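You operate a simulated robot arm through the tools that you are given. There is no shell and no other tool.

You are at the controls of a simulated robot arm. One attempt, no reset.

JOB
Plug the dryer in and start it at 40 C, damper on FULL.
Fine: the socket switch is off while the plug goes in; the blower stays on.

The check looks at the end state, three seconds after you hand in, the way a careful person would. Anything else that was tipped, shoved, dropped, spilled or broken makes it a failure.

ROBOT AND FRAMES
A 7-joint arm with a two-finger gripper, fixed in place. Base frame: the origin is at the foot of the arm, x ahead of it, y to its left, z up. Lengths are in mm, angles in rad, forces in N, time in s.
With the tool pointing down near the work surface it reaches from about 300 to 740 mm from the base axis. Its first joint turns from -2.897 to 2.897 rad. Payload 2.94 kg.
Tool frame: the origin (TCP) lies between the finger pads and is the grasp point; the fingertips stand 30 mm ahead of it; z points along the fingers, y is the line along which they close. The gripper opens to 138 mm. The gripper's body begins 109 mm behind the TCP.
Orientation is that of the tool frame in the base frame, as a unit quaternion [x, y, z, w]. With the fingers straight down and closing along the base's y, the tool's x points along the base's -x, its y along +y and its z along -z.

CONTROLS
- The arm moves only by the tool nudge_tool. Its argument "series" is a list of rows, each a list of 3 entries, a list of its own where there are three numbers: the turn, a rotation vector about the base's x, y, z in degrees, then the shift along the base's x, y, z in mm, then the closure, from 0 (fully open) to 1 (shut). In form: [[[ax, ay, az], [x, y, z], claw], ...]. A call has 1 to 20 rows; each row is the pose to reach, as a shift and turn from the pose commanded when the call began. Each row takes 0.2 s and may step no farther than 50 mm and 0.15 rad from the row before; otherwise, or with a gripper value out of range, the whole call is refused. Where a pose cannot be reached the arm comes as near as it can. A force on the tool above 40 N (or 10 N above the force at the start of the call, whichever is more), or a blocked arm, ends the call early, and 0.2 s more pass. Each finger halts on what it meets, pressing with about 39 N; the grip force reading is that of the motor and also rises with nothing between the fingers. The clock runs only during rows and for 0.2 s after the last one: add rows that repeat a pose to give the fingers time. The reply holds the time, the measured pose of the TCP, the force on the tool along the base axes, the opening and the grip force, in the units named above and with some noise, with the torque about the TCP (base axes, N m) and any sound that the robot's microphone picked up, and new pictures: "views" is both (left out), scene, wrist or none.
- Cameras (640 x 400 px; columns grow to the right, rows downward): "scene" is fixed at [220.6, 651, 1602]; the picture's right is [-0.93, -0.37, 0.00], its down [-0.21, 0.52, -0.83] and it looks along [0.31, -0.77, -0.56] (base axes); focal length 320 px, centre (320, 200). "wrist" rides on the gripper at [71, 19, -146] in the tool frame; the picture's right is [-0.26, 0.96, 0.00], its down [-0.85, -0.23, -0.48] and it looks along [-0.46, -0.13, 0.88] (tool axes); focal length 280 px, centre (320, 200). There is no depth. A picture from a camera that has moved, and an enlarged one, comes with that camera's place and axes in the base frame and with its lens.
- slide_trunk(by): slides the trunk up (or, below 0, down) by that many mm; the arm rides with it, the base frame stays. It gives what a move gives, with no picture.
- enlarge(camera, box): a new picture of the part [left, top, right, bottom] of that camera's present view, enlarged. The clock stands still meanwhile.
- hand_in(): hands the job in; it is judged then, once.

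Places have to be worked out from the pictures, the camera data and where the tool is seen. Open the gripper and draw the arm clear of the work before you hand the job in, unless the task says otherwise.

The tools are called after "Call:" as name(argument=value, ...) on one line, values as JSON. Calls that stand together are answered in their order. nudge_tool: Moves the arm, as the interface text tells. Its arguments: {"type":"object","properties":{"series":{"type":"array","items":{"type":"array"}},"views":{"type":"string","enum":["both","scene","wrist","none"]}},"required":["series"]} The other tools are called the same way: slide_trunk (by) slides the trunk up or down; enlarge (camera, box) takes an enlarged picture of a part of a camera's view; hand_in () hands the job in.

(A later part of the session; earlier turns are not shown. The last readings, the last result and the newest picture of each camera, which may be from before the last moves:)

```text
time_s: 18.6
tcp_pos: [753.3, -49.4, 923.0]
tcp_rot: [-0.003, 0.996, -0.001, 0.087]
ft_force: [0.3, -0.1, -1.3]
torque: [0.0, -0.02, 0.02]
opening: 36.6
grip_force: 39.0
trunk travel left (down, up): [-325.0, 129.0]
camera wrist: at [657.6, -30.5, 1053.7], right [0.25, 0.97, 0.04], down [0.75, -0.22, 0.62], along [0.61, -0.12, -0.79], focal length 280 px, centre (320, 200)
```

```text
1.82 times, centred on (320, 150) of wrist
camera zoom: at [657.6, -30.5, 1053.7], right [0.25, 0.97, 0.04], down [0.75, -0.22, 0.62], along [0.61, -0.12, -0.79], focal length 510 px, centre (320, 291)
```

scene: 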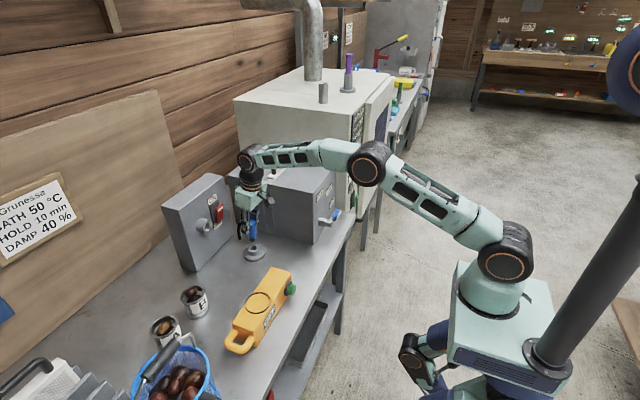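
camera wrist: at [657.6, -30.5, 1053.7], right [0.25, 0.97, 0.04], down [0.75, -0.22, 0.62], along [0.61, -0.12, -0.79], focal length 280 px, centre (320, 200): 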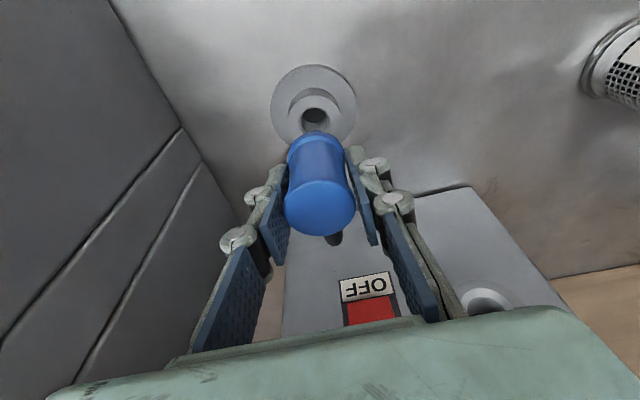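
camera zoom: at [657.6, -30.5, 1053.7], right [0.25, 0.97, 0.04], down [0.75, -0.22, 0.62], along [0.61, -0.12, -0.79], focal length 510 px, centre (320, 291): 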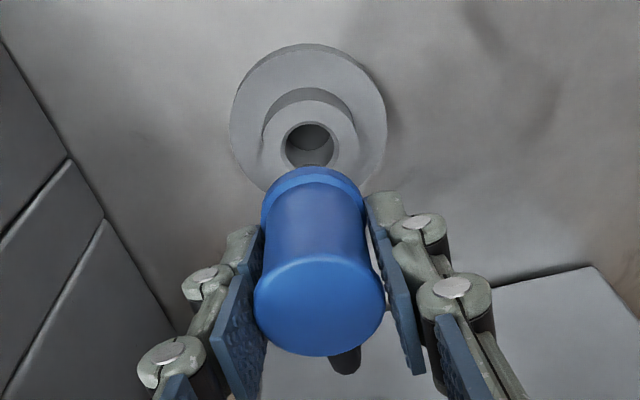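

The plug came free with its dark nose pointing down, and the holder stayed in place. I rotate the tool 90° so the nose points at +x, and bring it in front of the socket at (y 37, z 961) with clearance.

Call:
nudge_tool(series=[[[0, -7.5, 0], [-5, 5, 10], 1], [[0, -15, 0], [-10, 12, 20], 1], [[0, -22.5, 0], [-15, 20, 30], 1], [[0, -30, 0], [-20, 28, 40], 1], [[0, -37.5, 0], [-25, 36, 50], 1], [[0, -45, 0], [-30, 44, 55], 1], [[0, -52.5, 0], [-30, 52, 58], 1], [[0, -60, 0], [-30, 60, 58], 1], [[0, -67.5, 0], [-28, 68, 55], 1], [[0, -75, 0], [-20, 76, 50], 1], [[0, -82.5, 0], [-15, 82, 45], 1], [[0, -90, 0], [-10, 86, 40], 1], [[0, -90, 0], [-10, 86, 40], 1]], views="both")

Call:
enlarge(camera="scene", box=[180, 170, 300, 270])

Call:
enlarge(camera="wrist", box=[220, 60, 420, 260])

```text
time_s: 21.1
tcp_pos: [741.5, 31.3, 984.4]
tcp_rot: [0.0, 0.678, -0.002, 0.735]
ft_force: [1.9, -0.7, 17.7]
torque: [0.36, 2.69, 0.03]
opening: 36.8
grip_force: 38.6
trunk travel left (down, up): [-325.0, 129.0]
stopped in row 12: the force on the tool passed its limit at 60 N (the readings are from after the stop); the commanded pose is now the measured one
camera wrist: at [600.7, 51.4, 901.2], right [-0.02, 0.97, 0.26], down [-0.54, -0.23, 0.81], along [0.84, -0.12, 0.53], focal length 280 px, centre (320, 200)
```

scene: 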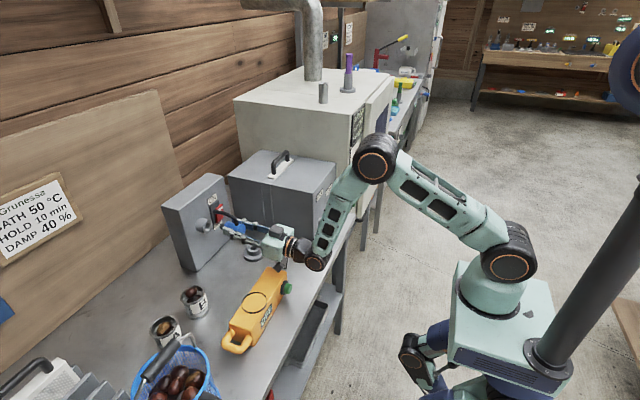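
wrist: 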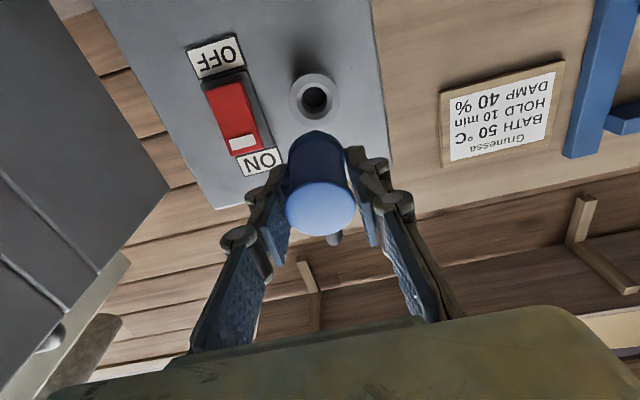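

```text
4.00 times, centred on (240, 220) of scene
camera zoom: at [220.6, 651.0, 1602.0], right [-0.93, -0.37, 0.0], down [-0.21, 0.52, -0.83], along [0.31, -0.77, -0.56], focal length 1281 px, centre (640, 120)
```

zoom: 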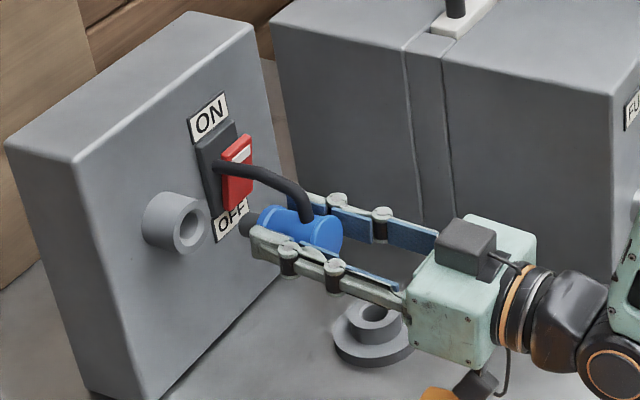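

```text
2.00 times, centred on (320, 160) of wrist
camera zoom: at [600.7, 51.4, 901.2], right [-0.02, 0.97, 0.26], down [-0.54, -0.23, 0.81], along [0.84, -0.12, 0.53], focal length 561 px, centre (320, 280)
```

zoom: 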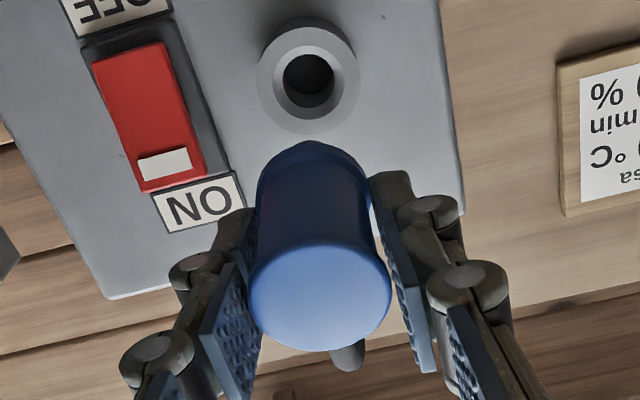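

The force limit tripped at 60 N with an upward push, so something under the hand was touched, possibly the yellow Pemtora box. I look closely before moving.

Call:
enlarge(camera="scene", box=[200, 220, 340, 370])

Call:
enlarge(camera="scene", box=[250, 210, 340, 310])

```text
2.67 times, centred on (270, 295) of scene
camera zoom: at [220.6, 651.0, 1602.0], right [-0.93, -0.37, 0.0], down [-0.21, 0.52, -0.83], along [0.31, -0.77, -0.56], focal length 854 px, centre (453, -53)
```

zoom: 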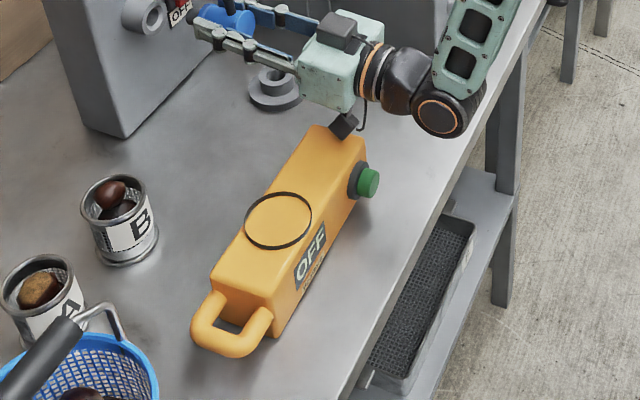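

```text
4.00 times, centred on (295, 260) of scene
camera zoom: at [220.6, 651.0, 1602.0], right [-0.93, -0.37, 0.0], down [-0.21, 0.52, -0.83], along [0.31, -0.77, -0.56], focal length 1281 px, centre (420, -40)
```

zoom: 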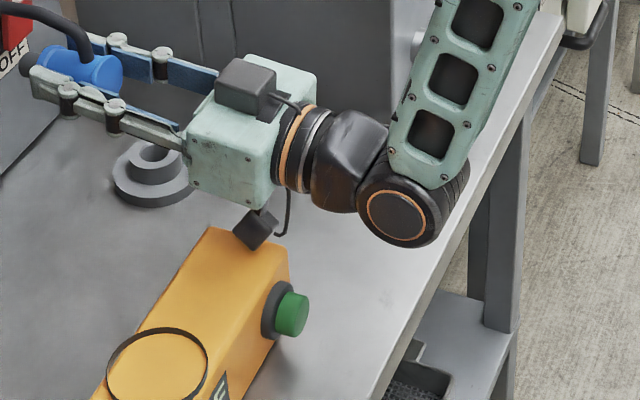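

The wrist-camera block under the hand came down on the end of the yellow box, whose top is at about z 870. I lift straight up to get off it, then check whether it moved.

Call:
nudge_tool(series=[[[0, 0, 0], [0, 0, 15], 1], [[0, 0, 0], [0, 0, 40], 1], [[0, 0, 0], [0, 0, 70], 1], [[0, 0, 0], [0, 0, 70], 1]], views="both")

Call:
enlarge(camera="scene", box=[200, 220, 340, 370])

Call:
enlarge(camera="scene", box=[0, 140, 340, 400])

```text
time_s: 22.1
tcp_pos: [741.3, 31.9, 1047.8]
tcp_rot: [-0.001, 0.681, -0.002, 0.732]
ft_force: [0.6, 0.2, -0.8]
torque: [-0.02, 0.05, 0.0]
opening: 36.8
grip_force: 39.7
trunk travel left (down, up): [-325.0, 129.0]
camera wrist: at [600.1, 51.3, 965.8], right [-0.02, 0.97, 0.26], down [-0.54, -0.23, 0.81], along [0.84, -0.12, 0.52], focal length 280 px, centre (320, 200)
```

scene: 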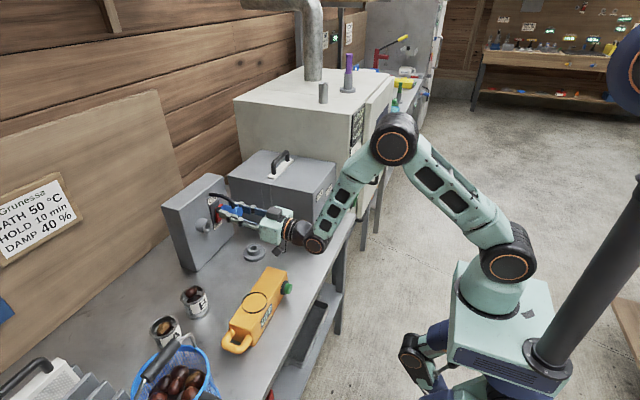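
wrist: 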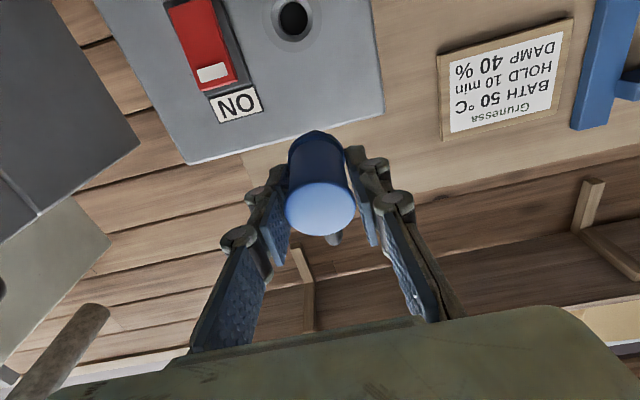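

```text
2.67 times, centred on (270, 295) of scene
camera zoom: at [220.6, 651.0, 1602.0], right [-0.93, -0.37, 0.0], down [-0.21, 0.52, -0.83], along [0.31, -0.77, -0.56], focal length 854 px, centre (453, -53)
```

zoom: 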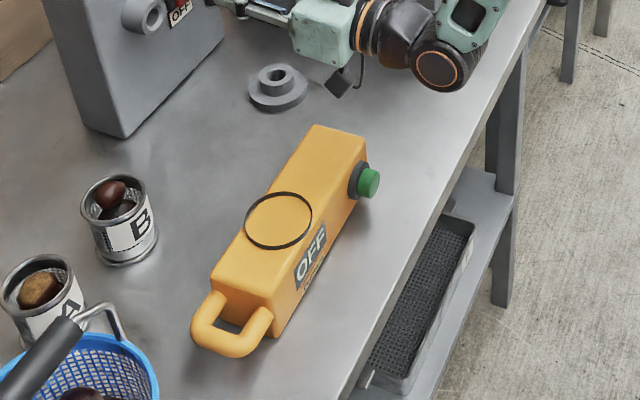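

```text
1.54 times, centred on (170, 270) of scene
camera zoom: at [220.6, 651.0, 1602.0], right [-0.93, -0.37, 0.0], down [-0.21, 0.52, -0.83], along [0.31, -0.77, -0.56], focal length 493 px, centre (551, 92)
```

zoom: 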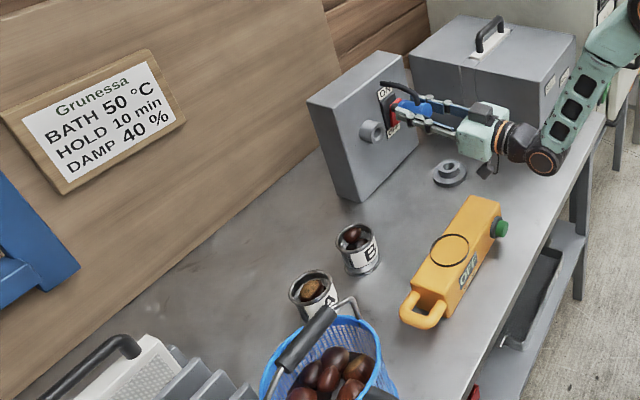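

The yellow box has slid about 14 mm toward +x/+y and is still upright and reading OFF. I'll push it back to its place later. To keep the camera block off it during insertion, I first level the plug, then roll the hand 90° about the plug axis so the block points toward -y.

Call:
nudge_tool(series=[[[0, -5.9, 0], [0, 0, 0], 1], [[0, -5.9, 0], [0, 0, 0], 1]], views="none")

Call:
nudge_tool(series=[[[-8, 0, 0], [0, 0, 0], 1], [[-16, 0, 0], [0, 0, 0], 1], [[-24, 0, 0], [0, 0, 0], 1], [[-32, 0, 0], [0, 0, 0], 1], [[-40, 0, 0], [0, 0, 0], 1], [[-48, 0, 0], [0, 0, 0], 1], [[-56, 0, 0], [0, 0, 0], 1], [[-64, 0, 0], [0, 0, 0], 1], [[-72, 0, 0], [0, 0, 0], 1], [[-80, 0, 0], [0, 0, 0], 1], [[-85, 0, 0], [0, 0, 0], 1], [[-90, 0, 0], [0, 0, 0], 1], [[-90, 0, 0], [0, 0, 0], 1]], views="both")

```text
time_s: 22.7
tcp_pos: [740.8, 31.0, 1046.9]
tcp_rot: [-0.001, 0.643, -0.002, 0.766]
ft_force: [-0.6, -0.4, -1.2]
torque: [0.0, 0.01, 0.01]
opening: 36.9
grip_force: 39.3
trunk travel left (down, up): [-325.0, 129.0]
```

```text
time_s: 25.5
tcp_pos: [740.4, 32.4, 1047.9]
tcp_rot: [0.544, -0.453, 0.456, -0.54]
ft_force: [-0.5, -0.2, -1.1]
torque: [0.05, 0.03, 0.03]
opening: 36.9
grip_force: 39.0
trunk travel left (down, up): [-325.0, 129.0]
camera wrist: at [609.3, -62.8, 1028.9], right [-0.04, 0.25, -0.97], down [-0.62, 0.75, 0.23], along [0.79, 0.61, 0.12], focal length 280 px, centre (320, 200)
```

scene: 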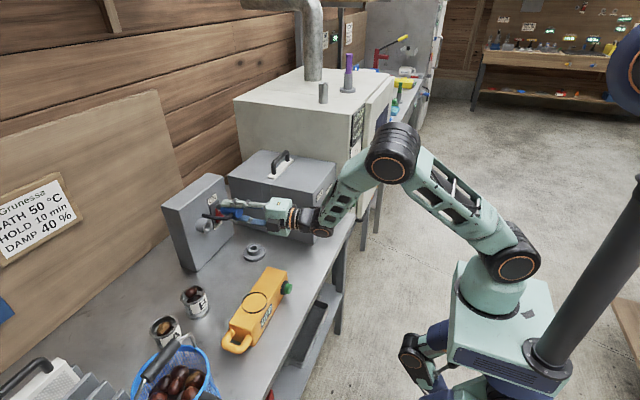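
wrist: 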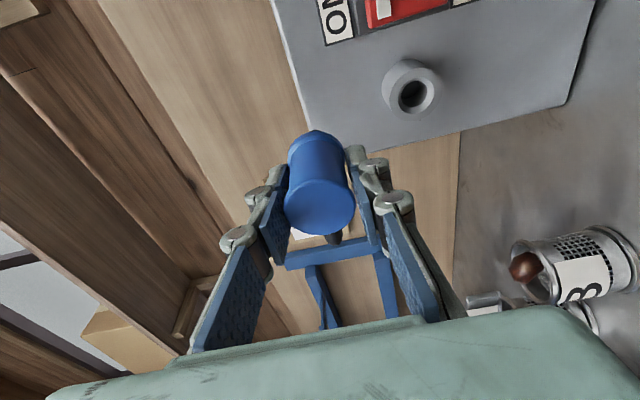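

The roll worked: the cable and hand are clear, and this view confirms the socket axis at about (y 36, z 960.5). The plug axis seems to lie about 5 mm to the -y side of the TCP, so I move to TCP ≈ (765, 41, 961) and check alignment.

Call:
nudge_tool(series=[[[0, 0, 0], [5, 4, -20], 1], [[0, 0, 0], [10, 8.6, -45], 1], [[0, 0, 0], [18, 8.6, -68], 1], [[0, 0, 0], [25, 8.6, -87], 1], [[0, 0, 0], [25, 8.6, -87], 1]], views="both")

Call:
enlarge(camera="scene", box=[180, 190, 270, 260])

Call:
enlarge(camera="wrist", box=[240, 60, 420, 260])

```text
time_s: 26.7
tcp_pos: [766.4, 41.6, 962.3]
tcp_rot: [0.543, -0.454, 0.455, -0.541]
ft_force: [0.3, -0.7, -1.1]
torque: [-0.02, 0.03, -0.01]
opening: 36.9
grip_force: 38.8
trunk travel left (down, up): [-325.0, 129.0]
camera wrist: at [633.9, -53.5, 942.4], right [-0.04, 0.25, -0.97], down [-0.62, 0.75, 0.23], along [0.79, 0.61, 0.12], focal length 280 px, centre (320, 200)
```

scene: 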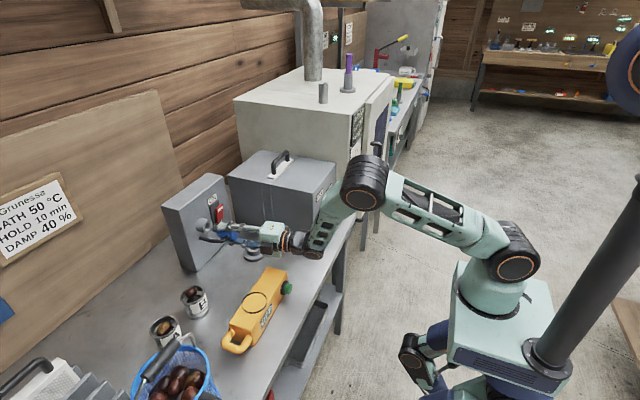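
wrist: 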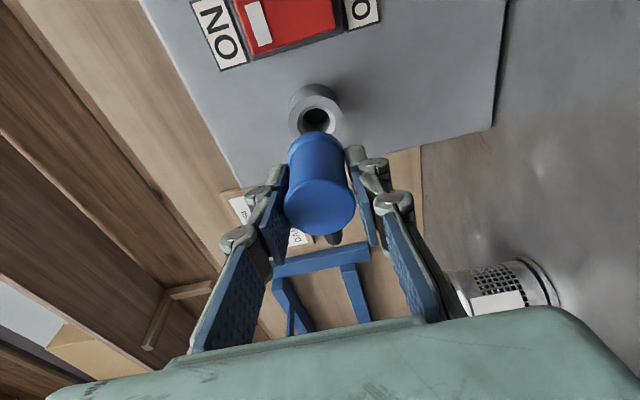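

```text
5.71 times, centred on (225, 225) of scene
camera zoom: at [220.6, 651.0, 1602.0], right [-0.93, -0.37, 0.0], down [-0.21, 0.52, -0.83], along [0.31, -0.77, -0.56], focal length 1830 px, centre (863, 57)
```

zoom: 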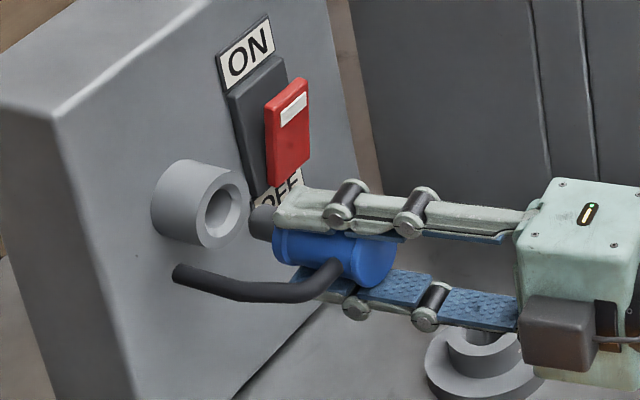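

```text
2.00 times, centred on (330, 160) of wrist
camera zoom: at [633.9, -53.5, 942.4], right [-0.04, 0.25, -0.97], down [-0.62, 0.75, 0.23], along [0.79, 0.61, 0.12], focal length 561 px, centre (300, 280)
```

zoom: 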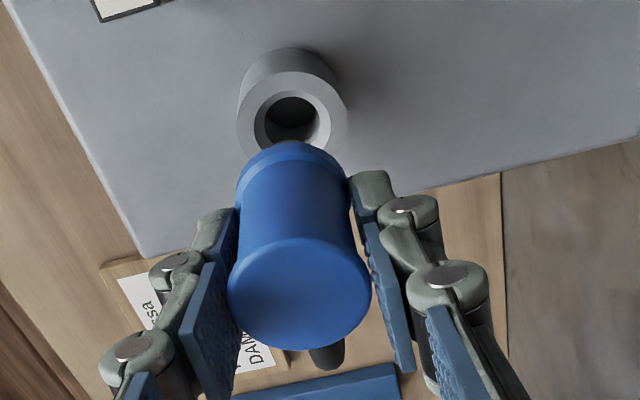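

Scene and wrist views agree that the plug is about 24 mm short of the mouth and about 2.5 mm too far +y and 1.5 mm too high. I correct that and close the gap to a few millimetres, then look again.

Call:
nudge_tool(series=[[[0, 0, 0], [4, -2.5, -1.5], 1], [[0, 0, 0], [10, -2.5, -1.5], 1], [[0, 0, 0], [15, -2.5, -1.5], 1], [[0, 0, 0], [15, -2.5, -1.5], 1]], views="both")

Call:
enlarge(camera="scene", box=[190, 200, 250, 250])

Call:
enlarge(camera="wrist", box=[250, 80, 400, 250])

```text
time_s: 27.7
tcp_pos: [781.6, 36.6, 961.6]
tcp_rot: [0.542, -0.454, 0.456, -0.542]
ft_force: [0.2, 0.6, -1.1]
torque: [0.02, 0.04, -0.02]
opening: 36.8
grip_force: 39.2
trunk travel left (down, up): [-325.0, 129.0]
camera wrist: at [649.4, -56.7, 941.0], right [-0.04, 0.25, -0.97], down [-0.62, 0.75, 0.23], along [0.79, 0.61, 0.12], focal length 280 px, centre (320, 200)
```

scene: 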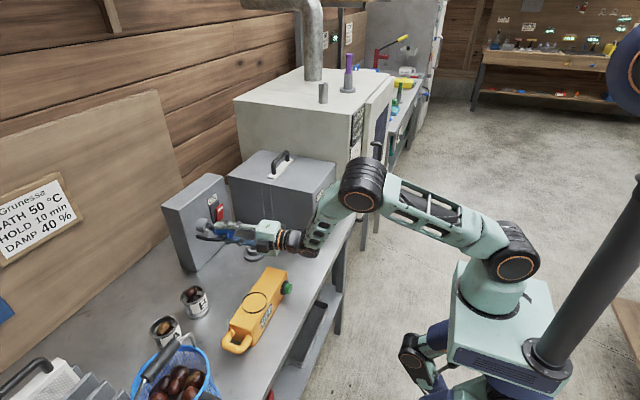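
wrist: 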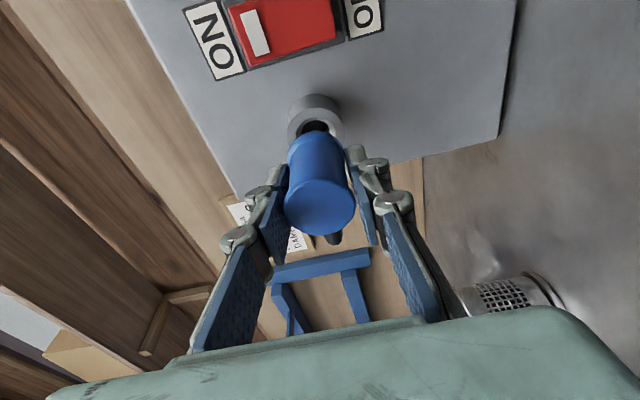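

```text
8.00 times, centred on (220, 225) of scene
camera zoom: at [220.6, 651.0, 1602.0], right [-0.93, -0.37, 0.0], down [-0.21, 0.52, -0.83], along [0.31, -0.77, -0.56], focal length 2562 px, centre (1120, 0)
```

zoom: 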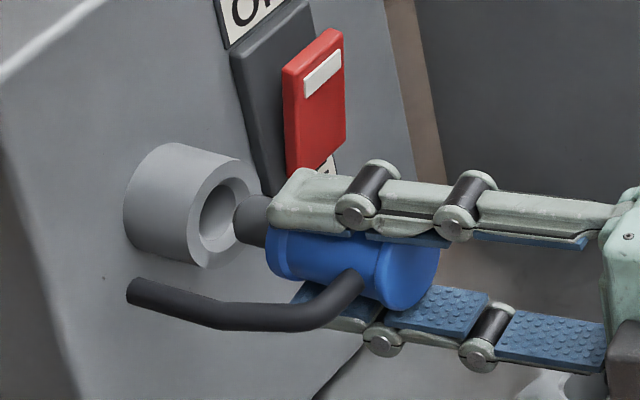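

```text
2.35 times, centred on (325, 165) of wrist
camera zoom: at [649.4, -56.7, 941.0], right [-0.04, 0.25, -0.97], down [-0.62, 0.75, 0.23], along [0.79, 0.61, 0.12], focal length 660 px, centre (308, 282)
```

zoom: 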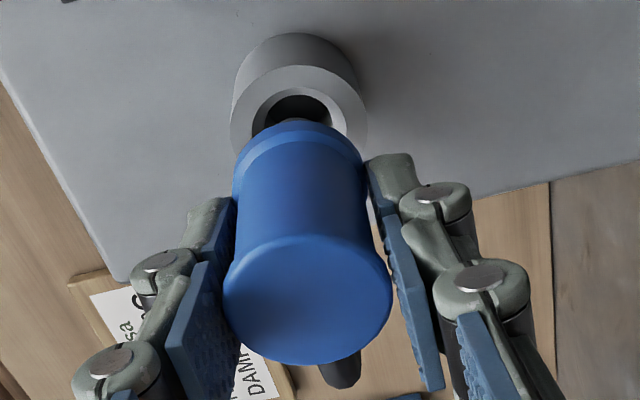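

The gap is now about 9 mm. Re-measured on the ring's outline, the plug axis should sit about 2.5 mm back toward +y. I apply that and advance slowly into the mouth, watching the force.

Call:
nudge_tool(series=[[[0, 0, 0], [0, 2.4, 0.4], 1], [[0, 0, 0], [4, 2.4, 0.4], 1], [[0, 0, 0], [8, 2.4, 0.4], 1], [[0, 0, 0], [12, 2.4, 0.4], 1], [[0, 0, 0], [12, 2.4, 0.4], 1]], views="both")

Call:
enlarge(camera="scene", box=[190, 200, 250, 250])

Call:
enlarge(camera="wrist", box=[250, 80, 400, 250])

```text
time_s: 28.9
tcp_pos: [792.8, 40.5, 960.3]
tcp_rot: [0.543, -0.454, 0.455, -0.54]
ft_force: [-0.1, -0.6, -1.5]
torque: [0.0, 0.03, 0.04]
opening: 36.8
grip_force: 39.0
trunk travel left (down, up): [-325.0, 129.0]
camera wrist: at [661.0, -54.4, 940.7], right [-0.04, 0.25, -0.97], down [-0.62, 0.75, 0.23], along [0.79, 0.61, 0.12], focal length 280 px, centre (320, 200)
```

scene: 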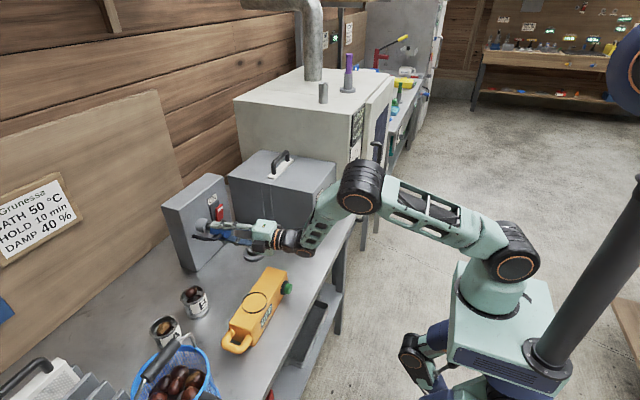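
wrist: 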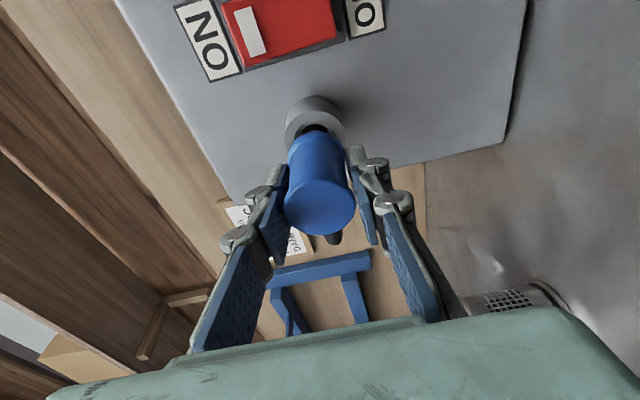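

```text
8.00 times, centred on (220, 225) of scene
camera zoom: at [220.6, 651.0, 1602.0], right [-0.93, -0.37, 0.0], down [-0.21, 0.52, -0.83], along [0.31, -0.77, -0.56], focal length 2562 px, centre (1120, 0)
```

zoom: 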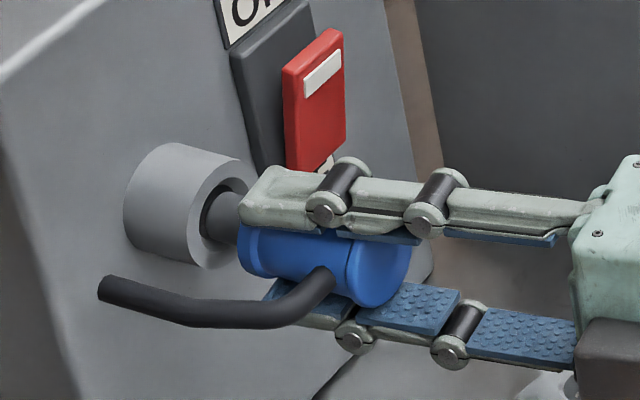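

```text
2.35 times, centred on (325, 165) of wrist
camera zoom: at [661.0, -54.4, 940.7], right [-0.04, 0.25, -0.97], down [-0.62, 0.75, 0.23], along [0.79, 0.61, 0.12], focal length 660 px, centre (308, 282)
```

zoom: 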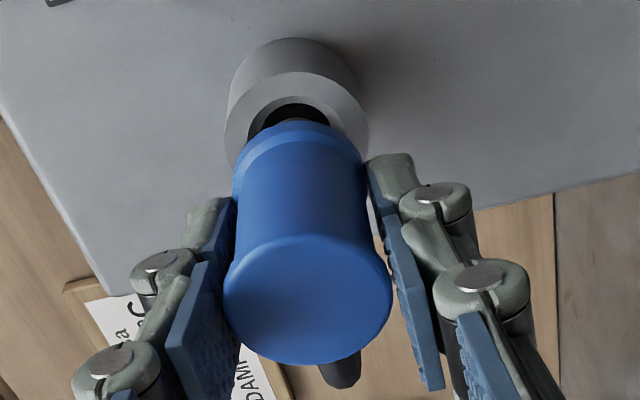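

No contact force yet, and the nose is entering the mouth with about 15 mm left to seat. I keep pushing slowly along +x.

Call:
nudge_tool(series=[[[0, 0, 0], [3, 0, 0], 1], [[0, 0, 0], [6, 0, 0], 1], [[0, 0, 0], [9, 0, 0], 1], [[0, 0, 0], [12, 0, 0], 1], [[0, 0, 0], [14, 0, 0], 1]], views="both")

Call:
enlarge(camera="scene", box=[190, 200, 250, 250])

Call:
enlarge(camera="wrist", box=[250, 80, 400, 250])

```text
time_s: 30.1
tcp_pos: [807.1, 39.6, 959.5]
tcp_rot: [0.542, -0.453, 0.456, -0.541]
ft_force: [0.2, 0.4, -0.6]
torque: [0.01, 0.02, -0.03]
opening: 36.9
grip_force: 39.4
trunk travel left (down, up): [-325.0, 129.0]
camera wrist: at [675.2, -54.5, 940.2], right [-0.04, 0.25, -0.97], down [-0.62, 0.75, 0.23], along [0.79, 0.61, 0.12], focal length 280 px, centre (320, 200)
```

scene: 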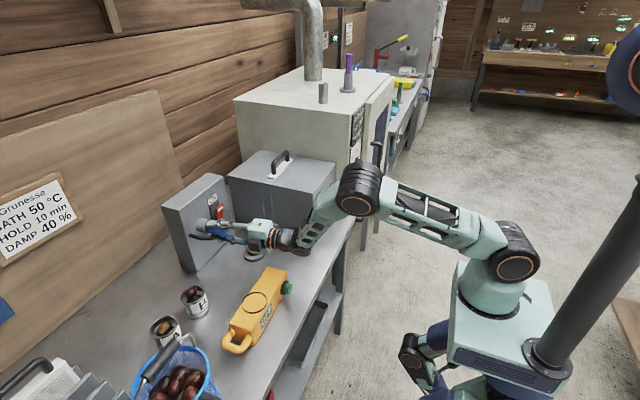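
wrist: 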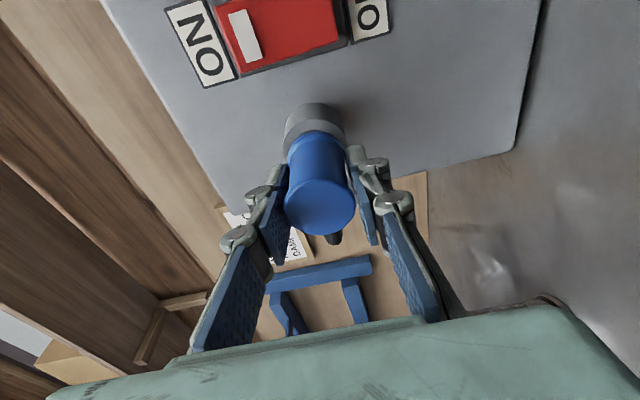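

```text
8.00 times, centred on (220, 225) of scene
camera zoom: at [220.6, 651.0, 1602.0], right [-0.93, -0.37, 0.0], down [-0.21, 0.52, -0.83], along [0.31, -0.77, -0.56], focal length 2562 px, centre (1120, 0)
```

zoom: 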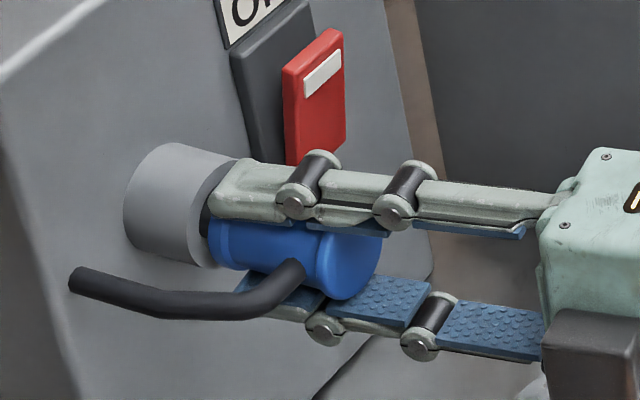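

```text
2.35 times, centred on (325, 165) of wrist
camera zoom: at [675.2, -54.5, 940.2], right [-0.04, 0.25, -0.97], down [-0.62, 0.75, 0.23], along [0.79, 0.61, 0.12], focal length 660 px, centre (308, 282)
```

zoom: 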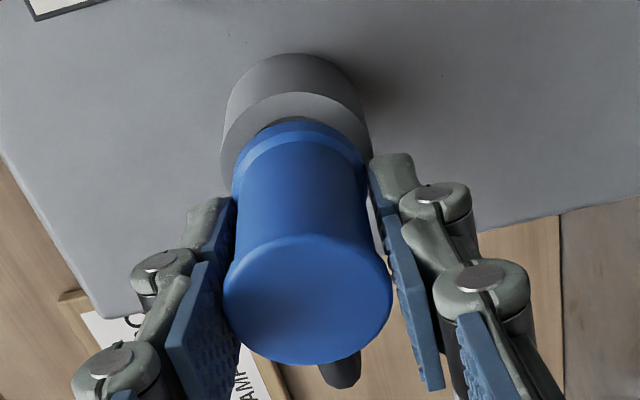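

The nose is inside with no force so far, and only a few millimetres remain. I continue until the blue shoulder seats against the socket.

Call:
nudge_tool(series=[[[0, 0, 0], [2, 0, 0], 1], [[0, 0, 0], [4, 0, 0], 1], [[0, 0, 0], [6, 0, 0], 1], [[0, 0, 0], [8, 0, 0], 1], [[0, 0, 0], [10, 0, 0], 1], [[0, 0, 0], [12, 0, 0], 1]], views="both")

Call:
enlarge(camera="scene", box=[190, 200, 250, 250])

Call:
enlarge(camera="wrist", box=[250, 80, 400, 250])

```text
time_s: 31.5
tcp_pos: [816.4, 40.0, 960.4]
tcp_rot: [0.543, -0.454, 0.455, -0.541]
ft_force: [-32.7, -0.8, -3.6]
torque: [0.01, 0.15, -0.11]
opening: 37.0
grip_force: 38.9
trunk travel left (down, up): [-325.0, 129.0]
camera wrist: at [683.9, -54.1, 940.5], right [-0.05, 0.25, -0.97], down [-0.62, 0.75, 0.23], along [0.79, 0.61, 0.12], focal length 280 px, centre (320, 200)
```

scene: 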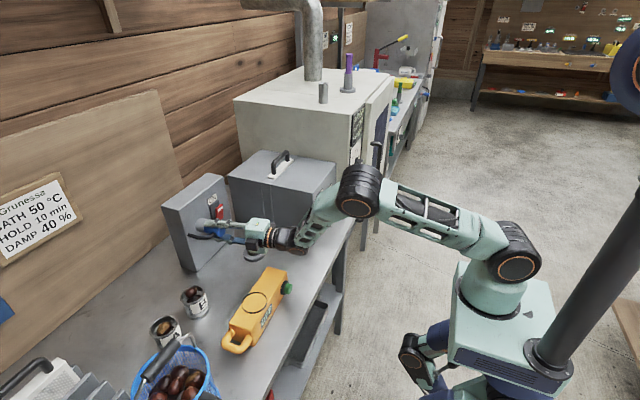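
wrist: 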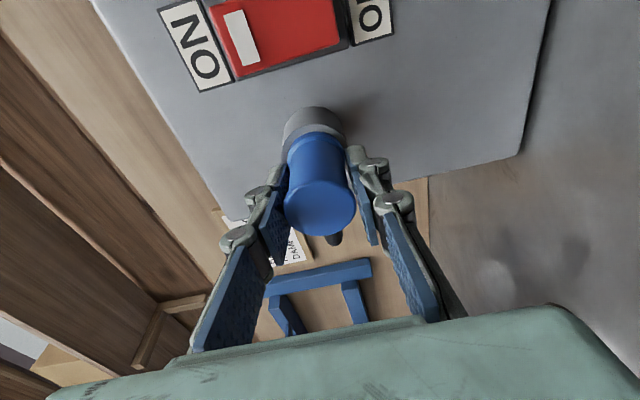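

```text
8.00 times, centred on (220, 225) of scene
camera zoom: at [220.6, 651.0, 1602.0], right [-0.93, -0.37, 0.0], down [-0.21, 0.52, -0.83], along [0.31, -0.77, -0.56], focal length 2562 px, centre (1120, 0)
```

zoom: 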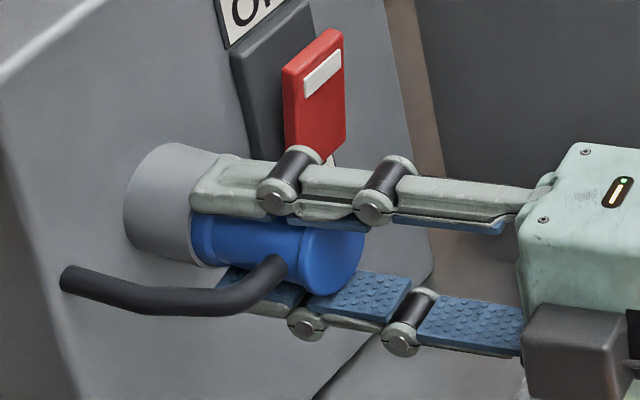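

```text
2.35 times, centred on (325, 165) of wrist
camera zoom: at [683.9, -54.1, 940.5], right [-0.05, 0.25, -0.97], down [-0.62, 0.75, 0.23], along [0.79, 0.61, 0.12], focal length 660 px, centre (308, 282)
```

zoom: 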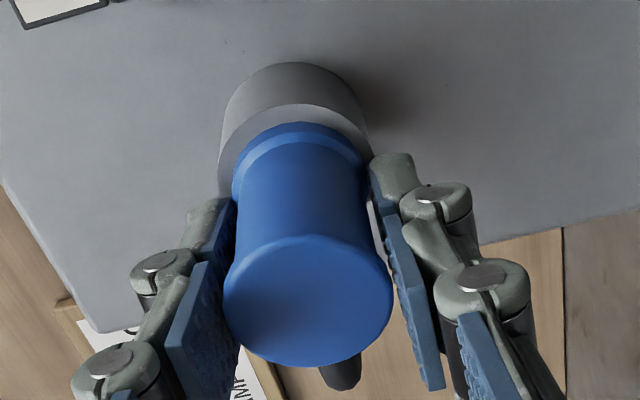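

Force is now -33 N along x at TCP x 816. I zoom tightly to see whether the blue shoulder is really seated or the fingertips are what's touching.

Call:
enlarge(camera="wrist", box=[270, 95, 370, 195])

Call:
enlarge(camera="scene", box=[203, 214, 239, 244])

```text
4.00 times, centred on (320, 145) of wrist
camera zoom: at [683.9, -54.1, 940.5], right [-0.05, 0.25, -0.97], down [-0.62, 0.75, 0.23], along [0.79, 0.61, 0.12], focal length 1122 px, centre (320, 420)
```

zoom: 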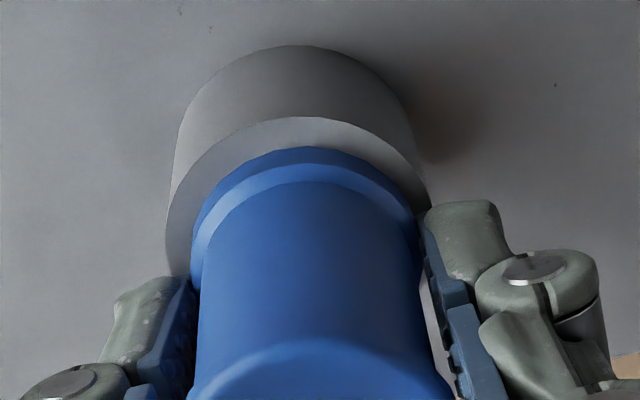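

```text
13.33 times, centred on (221, 229) of scene
camera zoom: at [220.6, 651.0, 1602.0], right [-0.93, -0.37, 0.0], down [-0.21, 0.52, -0.83], along [0.31, -0.77, -0.56], focal length 4271 px, centre (1640, -187)
```

zoom: 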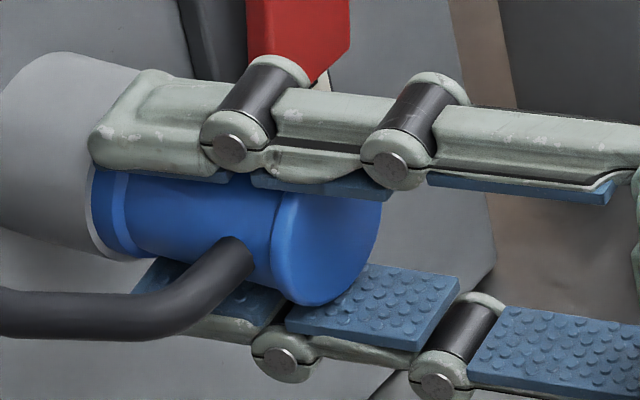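

The shoulder is at or within a few millimetres of the mouth. To be sure it is fully home, I relax the push, open the fingers, back away, and then press on the plug's rear face with closed fingers.

Call:
nudge_tool(series=[[[0, 0, 0], [-2.5, 0, 0], 1], [[0, 0, 0], [-2.5, 0, 0], 0.7], [[0, 0, 0], [-2.5, 0, 0], 0.5], [[0, 0, 0], [-2.5, 0, 0], 0.5]], views="both")

Call:
enlarge(camera="wrist", box=[250, 80, 400, 250])

Call:
enlarge(camera="scene", box=[190, 200, 250, 250])

```text
time_s: 32.5
tcp_pos: [816.7, 41.7, 961.6]
tcp_rot: [0.542, -0.454, 0.456, -0.541]
ft_force: [-1.1, 0.1, 0.5]
torque: [0.03, 0.0, 0.02]
opening: 68.9
grip_force: 0.1
trunk travel left (down, up): [-325.0, 129.0]
camera wrist: at [685.0, -54.1, 941.3], right [-0.04, 0.25, -0.97], down [-0.62, 0.75, 0.23], along [0.79, 0.61, 0.12], focal length 280 px, centre (320, 200)
```

scene: 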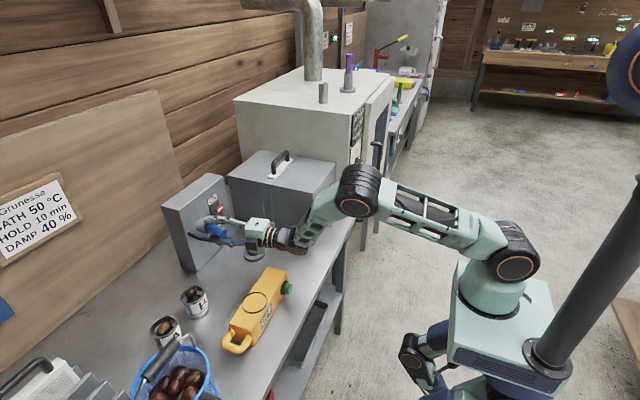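
wrist: 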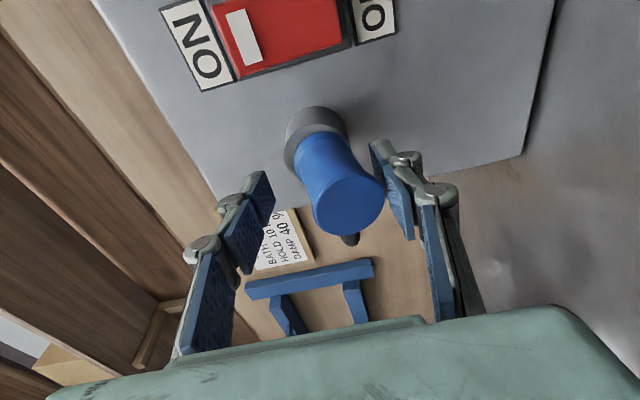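

```text
2.35 times, centred on (325, 165) of wrist
camera zoom: at [685.0, -54.1, 941.3], right [-0.04, 0.25, -0.97], down [-0.62, 0.75, 0.23], along [0.79, 0.61, 0.12], focal length 660 px, centre (308, 282)
```

zoom: 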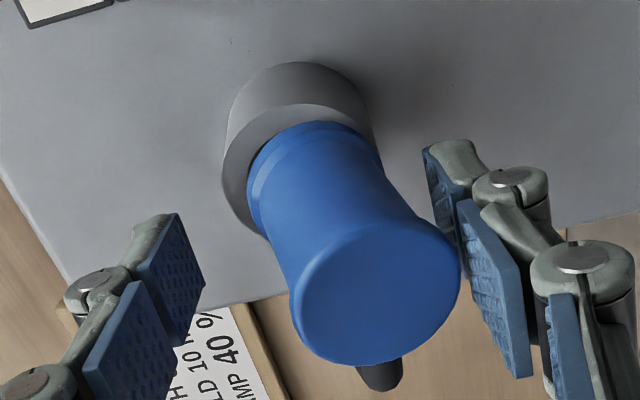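

```text
8.00 times, centred on (220, 225) of scene
camera zoom: at [220.6, 651.0, 1602.0], right [-0.93, -0.37, 0.0], down [-0.21, 0.52, -0.83], along [0.31, -0.77, -0.56], focal length 2562 px, centre (1120, 0)
```

zoom: 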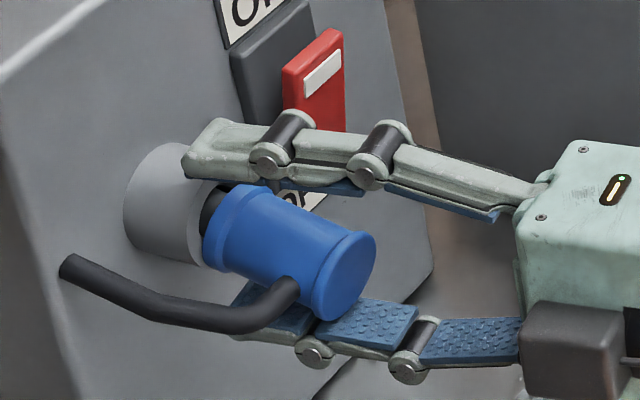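

Once released, the plug sagged in the mouth, so it wasn't seated; the fingertips had probably reached the ring first. I slide the open fingers back about 12 mm and regrip nearer the plug's rear, which levels it again, then push further.

Call:
nudge_tool(series=[[[0, 0, 0], [0, 0, 0], 0.38], [[0, 0, 0], [-6, 0, 0], 0.38], [[0, 0, 0], [-13, 0, 0], 0.38], [[0, 0, 0], [-13, 0, 0], 0.55], [[0, 0, 0], [-13, 0, 0], 0.65], [[0, 0, 0], [-13, 0, 0], 0.72], [[0, 0, 0], [-13, 0, 0], 1], [[0, 0, 0], [-13, 0, 0], 1], [[0, 0, 0], [-13, 0, 0], 1]], views="both")

Call:
enlarge(camera="wrist", box=[250, 80, 400, 250])

Call:
enlarge(camera="scene", box=[190, 200, 250, 250])

```text
time_s: 34.5
tcp_pos: [803.3, 39.8, 959.7]
tcp_rot: [0.542, -0.453, 0.456, -0.541]
ft_force: [-0.3, 0.2, 0.0]
torque: [-0.03, 0.04, 0.0]
opening: 36.3
grip_force: 38.6
trunk travel left (down, up): [-325.0, 129.0]
camera wrist: at [671.3, -54.5, 940.3], right [-0.04, 0.25, -0.97], down [-0.62, 0.75, 0.23], along [0.79, 0.61, 0.12], focal length 280 px, centre (320, 200)
```

scene: 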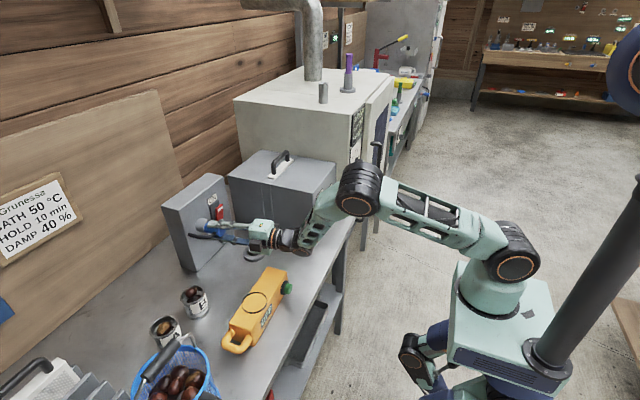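
wrist: 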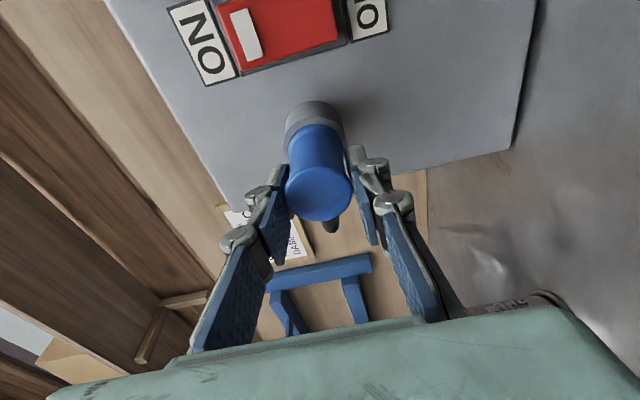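

```text
2.35 times, centred on (325, 165) of wrist
camera zoom: at [671.3, -54.5, 940.3], right [-0.04, 0.25, -0.97], down [-0.62, 0.75, 0.23], along [0.79, 0.61, 0.12], focal length 660 px, centre (308, 282)
```

zoom: 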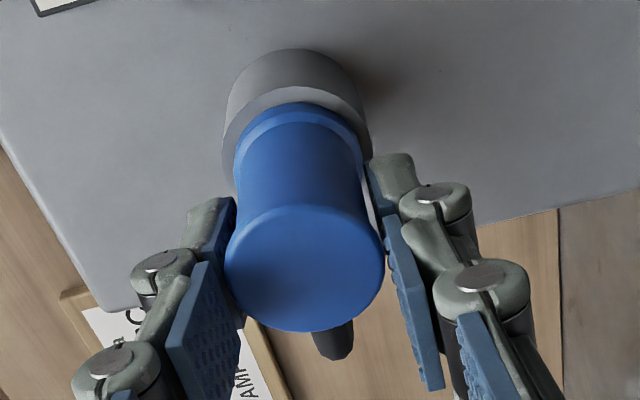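

```text
8.00 times, centred on (220, 225) of scene
camera zoom: at [220.6, 651.0, 1602.0], right [-0.93, -0.37, 0.0], down [-0.21, 0.52, -0.83], along [0.31, -0.77, -0.56], focal length 2562 px, centre (1120, 0)
```

zoom: 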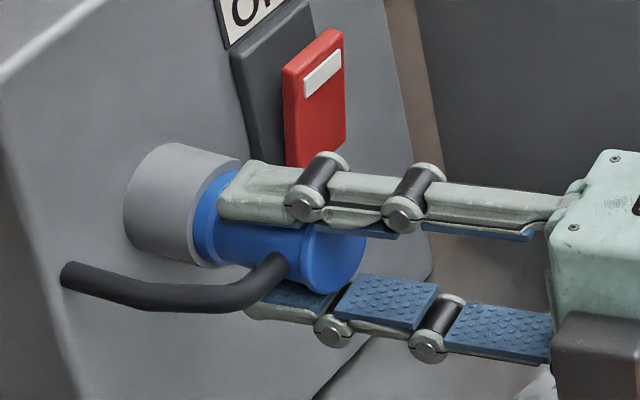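

The plug is level again and the fingertips sit well behind the ring. I push along +x until I feel firm resistance.

Call:
nudge_tool(series=[[[0, 0, 0], [2, 0, 0], 1], [[0, 0, 0], [4, 0, 0], 1], [[0, 0, 0], [6, 0, 0], 1], [[0, 0, 0], [8, 0, 0], 1], [[0, 0, 0], [10, 0, 0], 1]], views="both")

Call:
enlarge(camera="wrist", box=[250, 80, 400, 250])

Call:
enlarge(camera="scene", box=[190, 200, 250, 250])

```text
time_s: 35.7
tcp_pos: [811.6, 39.8, 959.8]
tcp_rot: [0.543, -0.454, 0.455, -0.54]
ft_force: [-31.6, 1.3, -6.7]
torque: [0.01, 0.28, -0.11]
opening: 36.8
grip_force: 38.7
trunk travel left (down, up): [-325.0, 129.0]
camera wrist: at [678.4, -54.2, 940.9], right [-0.05, 0.25, -0.97], down [-0.62, 0.75, 0.23], along [0.79, 0.61, 0.12], focal length 280 px, centre (320, 200)
```

scene: 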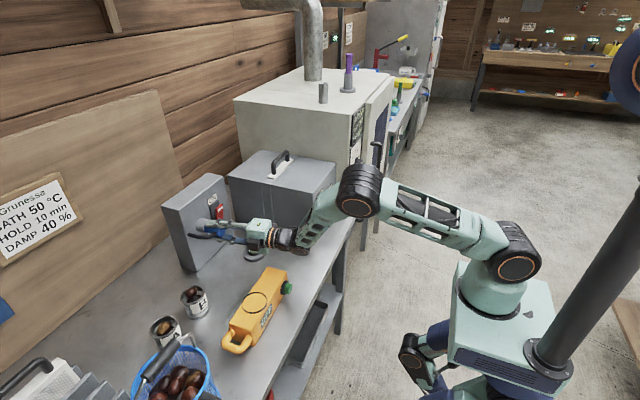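
wrist: 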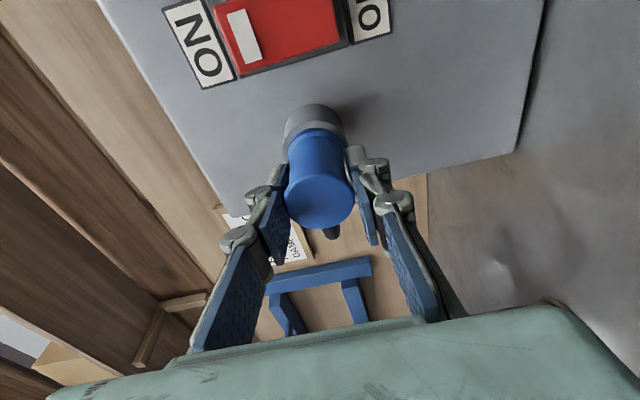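

```text
2.35 times, centred on (325, 165) of wrist
camera zoom: at [678.4, -54.2, 940.9], right [-0.05, 0.25, -0.97], down [-0.62, 0.75, 0.23], along [0.79, 0.61, 0.12], focal length 660 px, centre (308, 282)
```

zoom: 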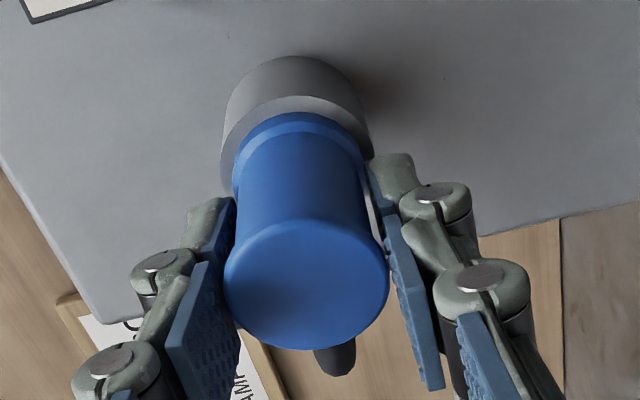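

```text
8.00 times, centred on (220, 225) of scene
camera zoom: at [220.6, 651.0, 1602.0], right [-0.93, -0.37, 0.0], down [-0.21, 0.52, -0.83], along [0.31, -0.77, -0.56], focal length 2562 px, centre (1120, 0)
```

zoom: 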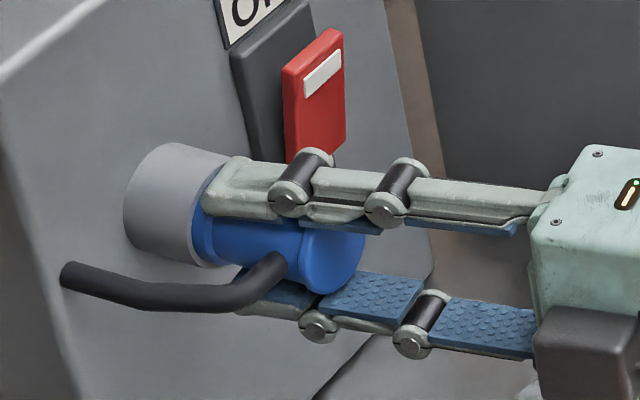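

The plug has not gone deeper and the fingers slid over it instead, so this is a hard stop at the same place as before. I zoom in on the joint between the shoulder and the ring.

Call:
enlarge(camera="scene", box=[198, 212, 228, 237])

Call:
enlarge(camera="wrist", box=[275, 95, 365, 165])

```text
16.00 times, centred on (213, 224) of scene
camera zoom: at [220.6, 651.0, 1602.0], right [-0.93, -0.37, 0.0], down [-0.21, 0.52, -0.83], along [0.31, -0.77, -0.56], focal length 5125 px, centre (2032, -192)
```

zoom: 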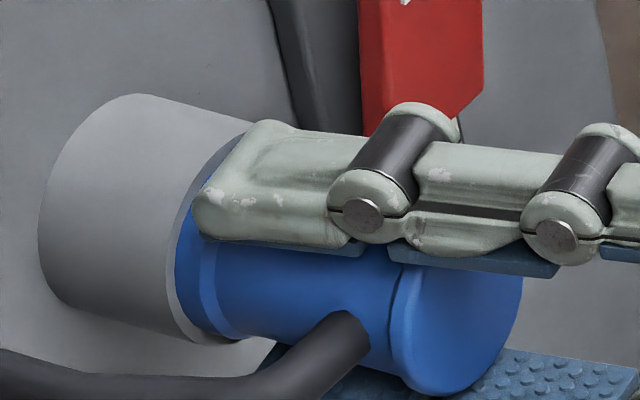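

```text
5.71 times, centred on (320, 130) of wrist
camera zoom: at [678.4, -54.2, 940.9], right [-0.05, 0.25, -0.97], down [-0.62, 0.75, 0.23], along [0.79, 0.61, 0.12], focal length 1602 px, centre (320, 600)
```

zoom: 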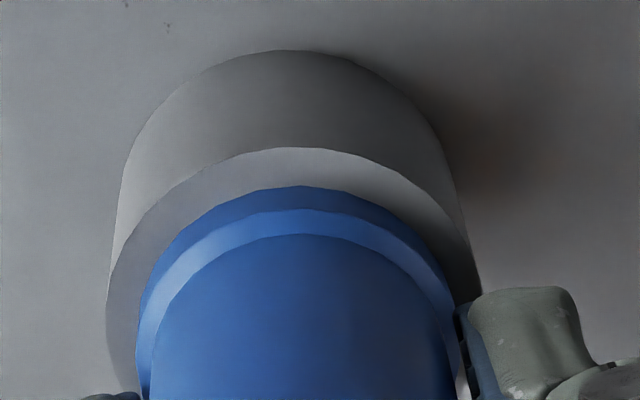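

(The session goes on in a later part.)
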